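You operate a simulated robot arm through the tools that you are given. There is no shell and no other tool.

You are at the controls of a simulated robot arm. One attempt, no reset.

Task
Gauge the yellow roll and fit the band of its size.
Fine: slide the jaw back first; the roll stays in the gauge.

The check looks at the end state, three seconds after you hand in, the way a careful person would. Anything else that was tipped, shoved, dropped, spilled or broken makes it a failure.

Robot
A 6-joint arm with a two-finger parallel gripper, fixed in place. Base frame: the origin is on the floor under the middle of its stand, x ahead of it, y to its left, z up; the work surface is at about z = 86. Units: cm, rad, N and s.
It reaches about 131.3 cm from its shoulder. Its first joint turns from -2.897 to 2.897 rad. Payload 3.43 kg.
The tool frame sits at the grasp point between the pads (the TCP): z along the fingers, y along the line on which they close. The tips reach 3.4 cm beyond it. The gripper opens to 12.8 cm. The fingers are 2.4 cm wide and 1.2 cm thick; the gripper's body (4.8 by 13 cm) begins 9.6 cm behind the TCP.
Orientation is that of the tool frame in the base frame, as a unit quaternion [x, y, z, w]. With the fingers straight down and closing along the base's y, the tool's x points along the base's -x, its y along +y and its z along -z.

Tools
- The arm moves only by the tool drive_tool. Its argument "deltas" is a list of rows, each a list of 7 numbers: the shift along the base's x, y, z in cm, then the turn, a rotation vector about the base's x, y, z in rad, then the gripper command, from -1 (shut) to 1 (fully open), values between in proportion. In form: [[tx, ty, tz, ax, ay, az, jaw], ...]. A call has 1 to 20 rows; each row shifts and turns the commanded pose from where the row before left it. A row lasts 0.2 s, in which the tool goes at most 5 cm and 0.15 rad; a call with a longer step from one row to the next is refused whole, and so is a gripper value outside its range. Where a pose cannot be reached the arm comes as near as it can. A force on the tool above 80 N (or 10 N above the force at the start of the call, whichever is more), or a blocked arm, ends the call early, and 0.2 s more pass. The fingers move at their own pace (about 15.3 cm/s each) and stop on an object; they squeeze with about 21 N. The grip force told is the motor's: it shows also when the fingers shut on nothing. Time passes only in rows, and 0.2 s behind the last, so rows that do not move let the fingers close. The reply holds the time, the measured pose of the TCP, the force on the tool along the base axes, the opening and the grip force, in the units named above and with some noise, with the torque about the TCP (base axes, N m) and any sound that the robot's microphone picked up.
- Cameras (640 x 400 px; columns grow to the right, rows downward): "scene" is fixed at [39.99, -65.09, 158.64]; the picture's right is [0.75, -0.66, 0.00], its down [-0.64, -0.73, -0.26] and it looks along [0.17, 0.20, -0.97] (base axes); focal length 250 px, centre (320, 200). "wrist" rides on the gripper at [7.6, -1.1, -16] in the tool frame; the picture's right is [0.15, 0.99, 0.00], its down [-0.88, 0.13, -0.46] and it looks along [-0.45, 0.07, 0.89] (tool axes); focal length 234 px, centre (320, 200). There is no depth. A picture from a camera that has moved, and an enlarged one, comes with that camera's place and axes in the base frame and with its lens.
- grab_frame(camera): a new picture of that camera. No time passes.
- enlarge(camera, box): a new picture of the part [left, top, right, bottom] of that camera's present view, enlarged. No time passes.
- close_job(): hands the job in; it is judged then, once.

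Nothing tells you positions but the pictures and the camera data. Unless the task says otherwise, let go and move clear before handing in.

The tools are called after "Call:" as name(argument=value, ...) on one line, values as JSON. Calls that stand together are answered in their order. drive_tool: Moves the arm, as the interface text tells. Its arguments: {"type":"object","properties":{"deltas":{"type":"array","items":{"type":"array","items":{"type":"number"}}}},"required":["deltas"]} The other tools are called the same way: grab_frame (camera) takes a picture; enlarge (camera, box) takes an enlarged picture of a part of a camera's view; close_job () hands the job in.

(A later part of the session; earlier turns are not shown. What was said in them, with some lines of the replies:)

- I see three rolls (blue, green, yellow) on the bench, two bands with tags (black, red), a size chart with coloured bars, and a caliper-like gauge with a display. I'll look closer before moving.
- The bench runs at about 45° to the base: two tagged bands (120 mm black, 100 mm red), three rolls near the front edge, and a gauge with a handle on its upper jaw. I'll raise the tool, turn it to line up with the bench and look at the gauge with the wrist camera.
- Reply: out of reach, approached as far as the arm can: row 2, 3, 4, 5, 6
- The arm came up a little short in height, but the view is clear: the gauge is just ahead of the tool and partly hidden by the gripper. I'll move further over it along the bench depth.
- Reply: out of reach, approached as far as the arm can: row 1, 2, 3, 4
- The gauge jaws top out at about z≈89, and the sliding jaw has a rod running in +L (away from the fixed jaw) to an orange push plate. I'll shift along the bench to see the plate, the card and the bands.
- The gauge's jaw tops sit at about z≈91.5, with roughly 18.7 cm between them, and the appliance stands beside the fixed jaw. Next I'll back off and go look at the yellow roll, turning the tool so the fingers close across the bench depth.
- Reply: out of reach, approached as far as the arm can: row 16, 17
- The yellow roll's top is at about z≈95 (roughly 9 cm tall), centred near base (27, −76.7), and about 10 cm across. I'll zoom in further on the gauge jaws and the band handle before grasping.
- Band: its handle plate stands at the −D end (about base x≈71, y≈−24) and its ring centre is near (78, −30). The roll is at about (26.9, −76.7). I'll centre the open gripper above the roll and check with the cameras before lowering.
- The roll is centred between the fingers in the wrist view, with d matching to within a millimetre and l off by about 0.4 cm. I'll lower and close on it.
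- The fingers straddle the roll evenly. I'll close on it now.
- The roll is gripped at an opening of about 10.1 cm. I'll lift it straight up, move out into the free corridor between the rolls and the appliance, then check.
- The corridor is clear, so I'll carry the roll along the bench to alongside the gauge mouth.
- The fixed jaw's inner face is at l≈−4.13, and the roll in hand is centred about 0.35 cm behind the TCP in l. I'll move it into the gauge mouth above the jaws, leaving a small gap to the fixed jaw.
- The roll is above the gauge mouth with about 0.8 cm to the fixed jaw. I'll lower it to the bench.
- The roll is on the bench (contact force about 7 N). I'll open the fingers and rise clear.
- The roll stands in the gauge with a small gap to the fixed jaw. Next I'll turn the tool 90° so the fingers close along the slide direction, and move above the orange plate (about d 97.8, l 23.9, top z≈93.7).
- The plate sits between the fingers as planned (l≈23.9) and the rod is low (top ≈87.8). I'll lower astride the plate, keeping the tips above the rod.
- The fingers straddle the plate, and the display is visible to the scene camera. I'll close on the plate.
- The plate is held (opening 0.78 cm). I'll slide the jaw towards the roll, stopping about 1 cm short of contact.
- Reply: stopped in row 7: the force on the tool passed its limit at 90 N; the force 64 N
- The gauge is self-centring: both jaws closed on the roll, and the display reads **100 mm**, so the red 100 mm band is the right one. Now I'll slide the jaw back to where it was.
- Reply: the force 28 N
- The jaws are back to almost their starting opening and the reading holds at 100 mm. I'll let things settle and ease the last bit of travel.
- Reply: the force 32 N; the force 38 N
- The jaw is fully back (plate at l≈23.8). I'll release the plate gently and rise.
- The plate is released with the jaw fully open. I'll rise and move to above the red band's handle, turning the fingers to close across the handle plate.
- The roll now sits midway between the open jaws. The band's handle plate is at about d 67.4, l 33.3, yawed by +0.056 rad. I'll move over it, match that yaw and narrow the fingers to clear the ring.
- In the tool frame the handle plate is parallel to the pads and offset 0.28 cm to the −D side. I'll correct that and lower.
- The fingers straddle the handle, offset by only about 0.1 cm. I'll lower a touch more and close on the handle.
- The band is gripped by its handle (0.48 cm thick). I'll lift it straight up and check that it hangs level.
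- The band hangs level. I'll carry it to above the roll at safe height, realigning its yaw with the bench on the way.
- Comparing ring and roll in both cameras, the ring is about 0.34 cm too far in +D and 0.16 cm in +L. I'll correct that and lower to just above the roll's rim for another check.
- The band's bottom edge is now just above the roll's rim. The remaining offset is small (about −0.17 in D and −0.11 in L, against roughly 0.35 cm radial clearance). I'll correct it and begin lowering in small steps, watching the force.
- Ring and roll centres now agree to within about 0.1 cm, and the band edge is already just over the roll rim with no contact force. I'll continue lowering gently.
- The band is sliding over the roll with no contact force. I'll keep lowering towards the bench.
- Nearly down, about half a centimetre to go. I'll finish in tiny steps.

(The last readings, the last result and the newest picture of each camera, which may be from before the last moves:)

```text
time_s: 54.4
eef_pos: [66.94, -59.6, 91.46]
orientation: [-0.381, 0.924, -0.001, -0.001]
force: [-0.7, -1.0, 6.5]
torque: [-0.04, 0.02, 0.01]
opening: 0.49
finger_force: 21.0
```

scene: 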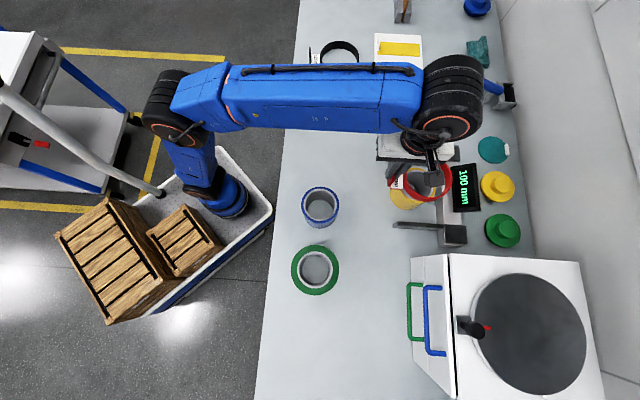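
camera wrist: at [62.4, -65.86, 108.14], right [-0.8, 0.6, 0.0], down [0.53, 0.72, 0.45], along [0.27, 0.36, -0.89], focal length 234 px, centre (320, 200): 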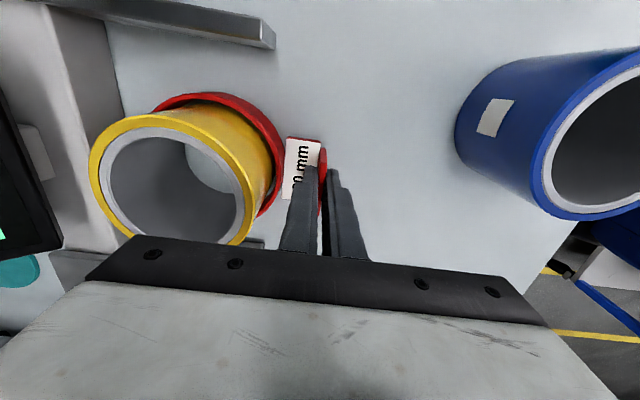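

The band is seated on the bench (6.5 N contact). I'll open the fingers slightly to let go.

Call:
drive_tool(deltas=[[0, 0, 0.05, 0, 0, 0, -0.9], [0, 0, 0, 0, 0, 0, -0.75], [0, 0, 0, 0, 0, 0, -0.62], [0, 0, 0, 0, 0, 0, -0.6]])

Call:
grab_frame(camera="wrist")

```text
time_s: 55.4
eef_pos: [67.03, -59.84, 91.49]
orientation: [-0.382, 0.924, 0.0, -0.003]
force: [0.3, -0.7, -0.2]
torque: [-0.02, -0.03, 0.0]
opening: 2.55
finger_force: 0.1
```

```text
taken
camera wrist: at [62.41, -65.86, 107.55], right [-0.8, 0.6, 0.0], down [0.53, 0.72, 0.45], along [0.27, 0.36, -0.89], focal length 234 px, centre (320, 200)
```

wrist: 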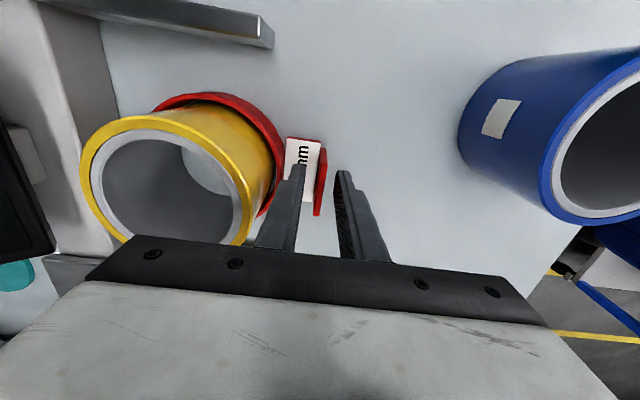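

The handle is free of both fingers. I'll rise straight up and back away.

Call:
drive_tool(deltas=[[0, 0, 1, 0, 0, 0, -0.6], [0, 0, 2, 0, 0, 0, -0.6], [0, 0, 3, 0, 0, 0, -0.6], [0, 0, 3, 0, 0, 0, -0.6], [0, 0, 3, 0, 0, 0, -0.6], [-2, 2, 0.5, 0, 0, 0, -0.6], [-2.5, 2.5, 0, 0, 0, 0, -0.6], [-2.5, 2.5, 0, 0, 0, 0, -0.6], [-2.5, 2.5, 0, 0, 0, 0, -0.6], [-2.5, 2.5, 0, 0, 0, 0, -0.6], [-2.5, 2.5, 0, 0, 0, 0, -0.6], [-2.5, 2.5, 0, 0, 0, 0, -0.6], [0, 0, 0, 0, 0, 0, -0.6]])

Call:
grab_frame(camera="scene")

Call:
grab_frame(camera="wrist")

```text
time_s: 58.2
eef_pos: [50.1, -42.69, 103.99]
orientation: [-0.382, 0.924, -0.001, -0.001]
force: [0.4, 1.1, 0.2]
torque: [0.01, 0.01, 0.01]
opening: 2.57
finger_force: 0.1
```

```text
taken
```

scene: 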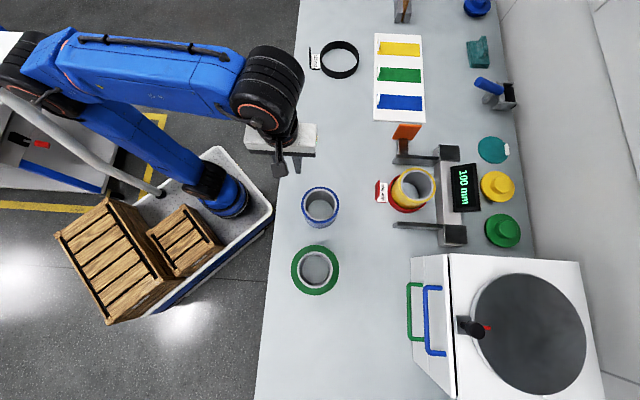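

```text
taken
camera wrist: at [45.45, -48.77, 120.02], right [-0.8, 0.6, 0.0], down [0.53, 0.72, 0.45], along [0.27, 0.36, -0.89], focal length 234 px, centre (320, 200)
```

wrist: 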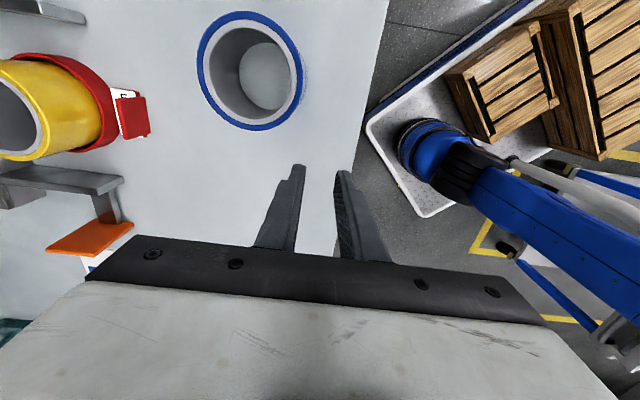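

Call:
enlarge(camera="scene", box=[365, 110, 485, 260])

Call:
enlarge(camera="wrist", box=[0, 0, 160, 270])

```text
2.67 times, centred on (425, 185) of scene
camera zoom: at [39.99, -65.09, 158.64], right [0.75, -0.66, 0.0], down [-0.64, -0.73, -0.26], along [0.17, 0.2, -0.97], focal length 668 px, centre (40, 240)
```

zoom: 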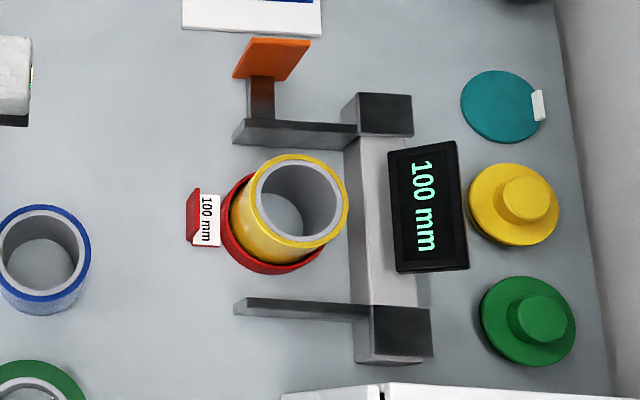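

```text
1.48 times, centred on (80, 135) of wrist
camera zoom: at [45.45, -48.77, 120.02], right [-0.8, 0.6, 0.0], down [0.53, 0.72, 0.45], along [0.27, 0.36, -0.89], focal length 347 px, centre (676, 296)
```

zoom: 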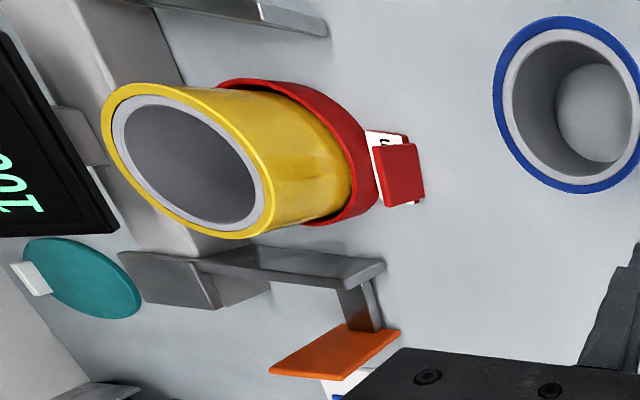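

The red 100 mm band sits flat on the bench around the yellow roll. The roll stands upright between the opened jaws, the display reads 100 mm, and everything else is where it was. The gripper is empty and clear, so I'm handing in.

Call:
close_job()

```text
The job is handed in.
```

The yellow roll measured 100 mm on the gauge, and the red 100 mm band is now fitted around it.

- **Roll:** it stands upright in the gauge, midway between the jaws. Both jaws close together on this gauge, so it centred the roll itself.
- **Force while gauging:** the arm hit its force limit (90 N) as the jaws closed on the roll. The roll stayed upright and showed no damage in the pictures.
- **Jaw:** it was slid fully back before the band went on. The display still reads 100 mm.
- **Band:** it lies flat on the bench around the base of the roll, clear of both jaws.
- **Everything else:** in the last pictures the other rolls, the black 120 mm band and the rest of the bench looked unmoved. The gripper is empty and clear of the gauge.

The job is handed in; I haven't seen the result of the check.
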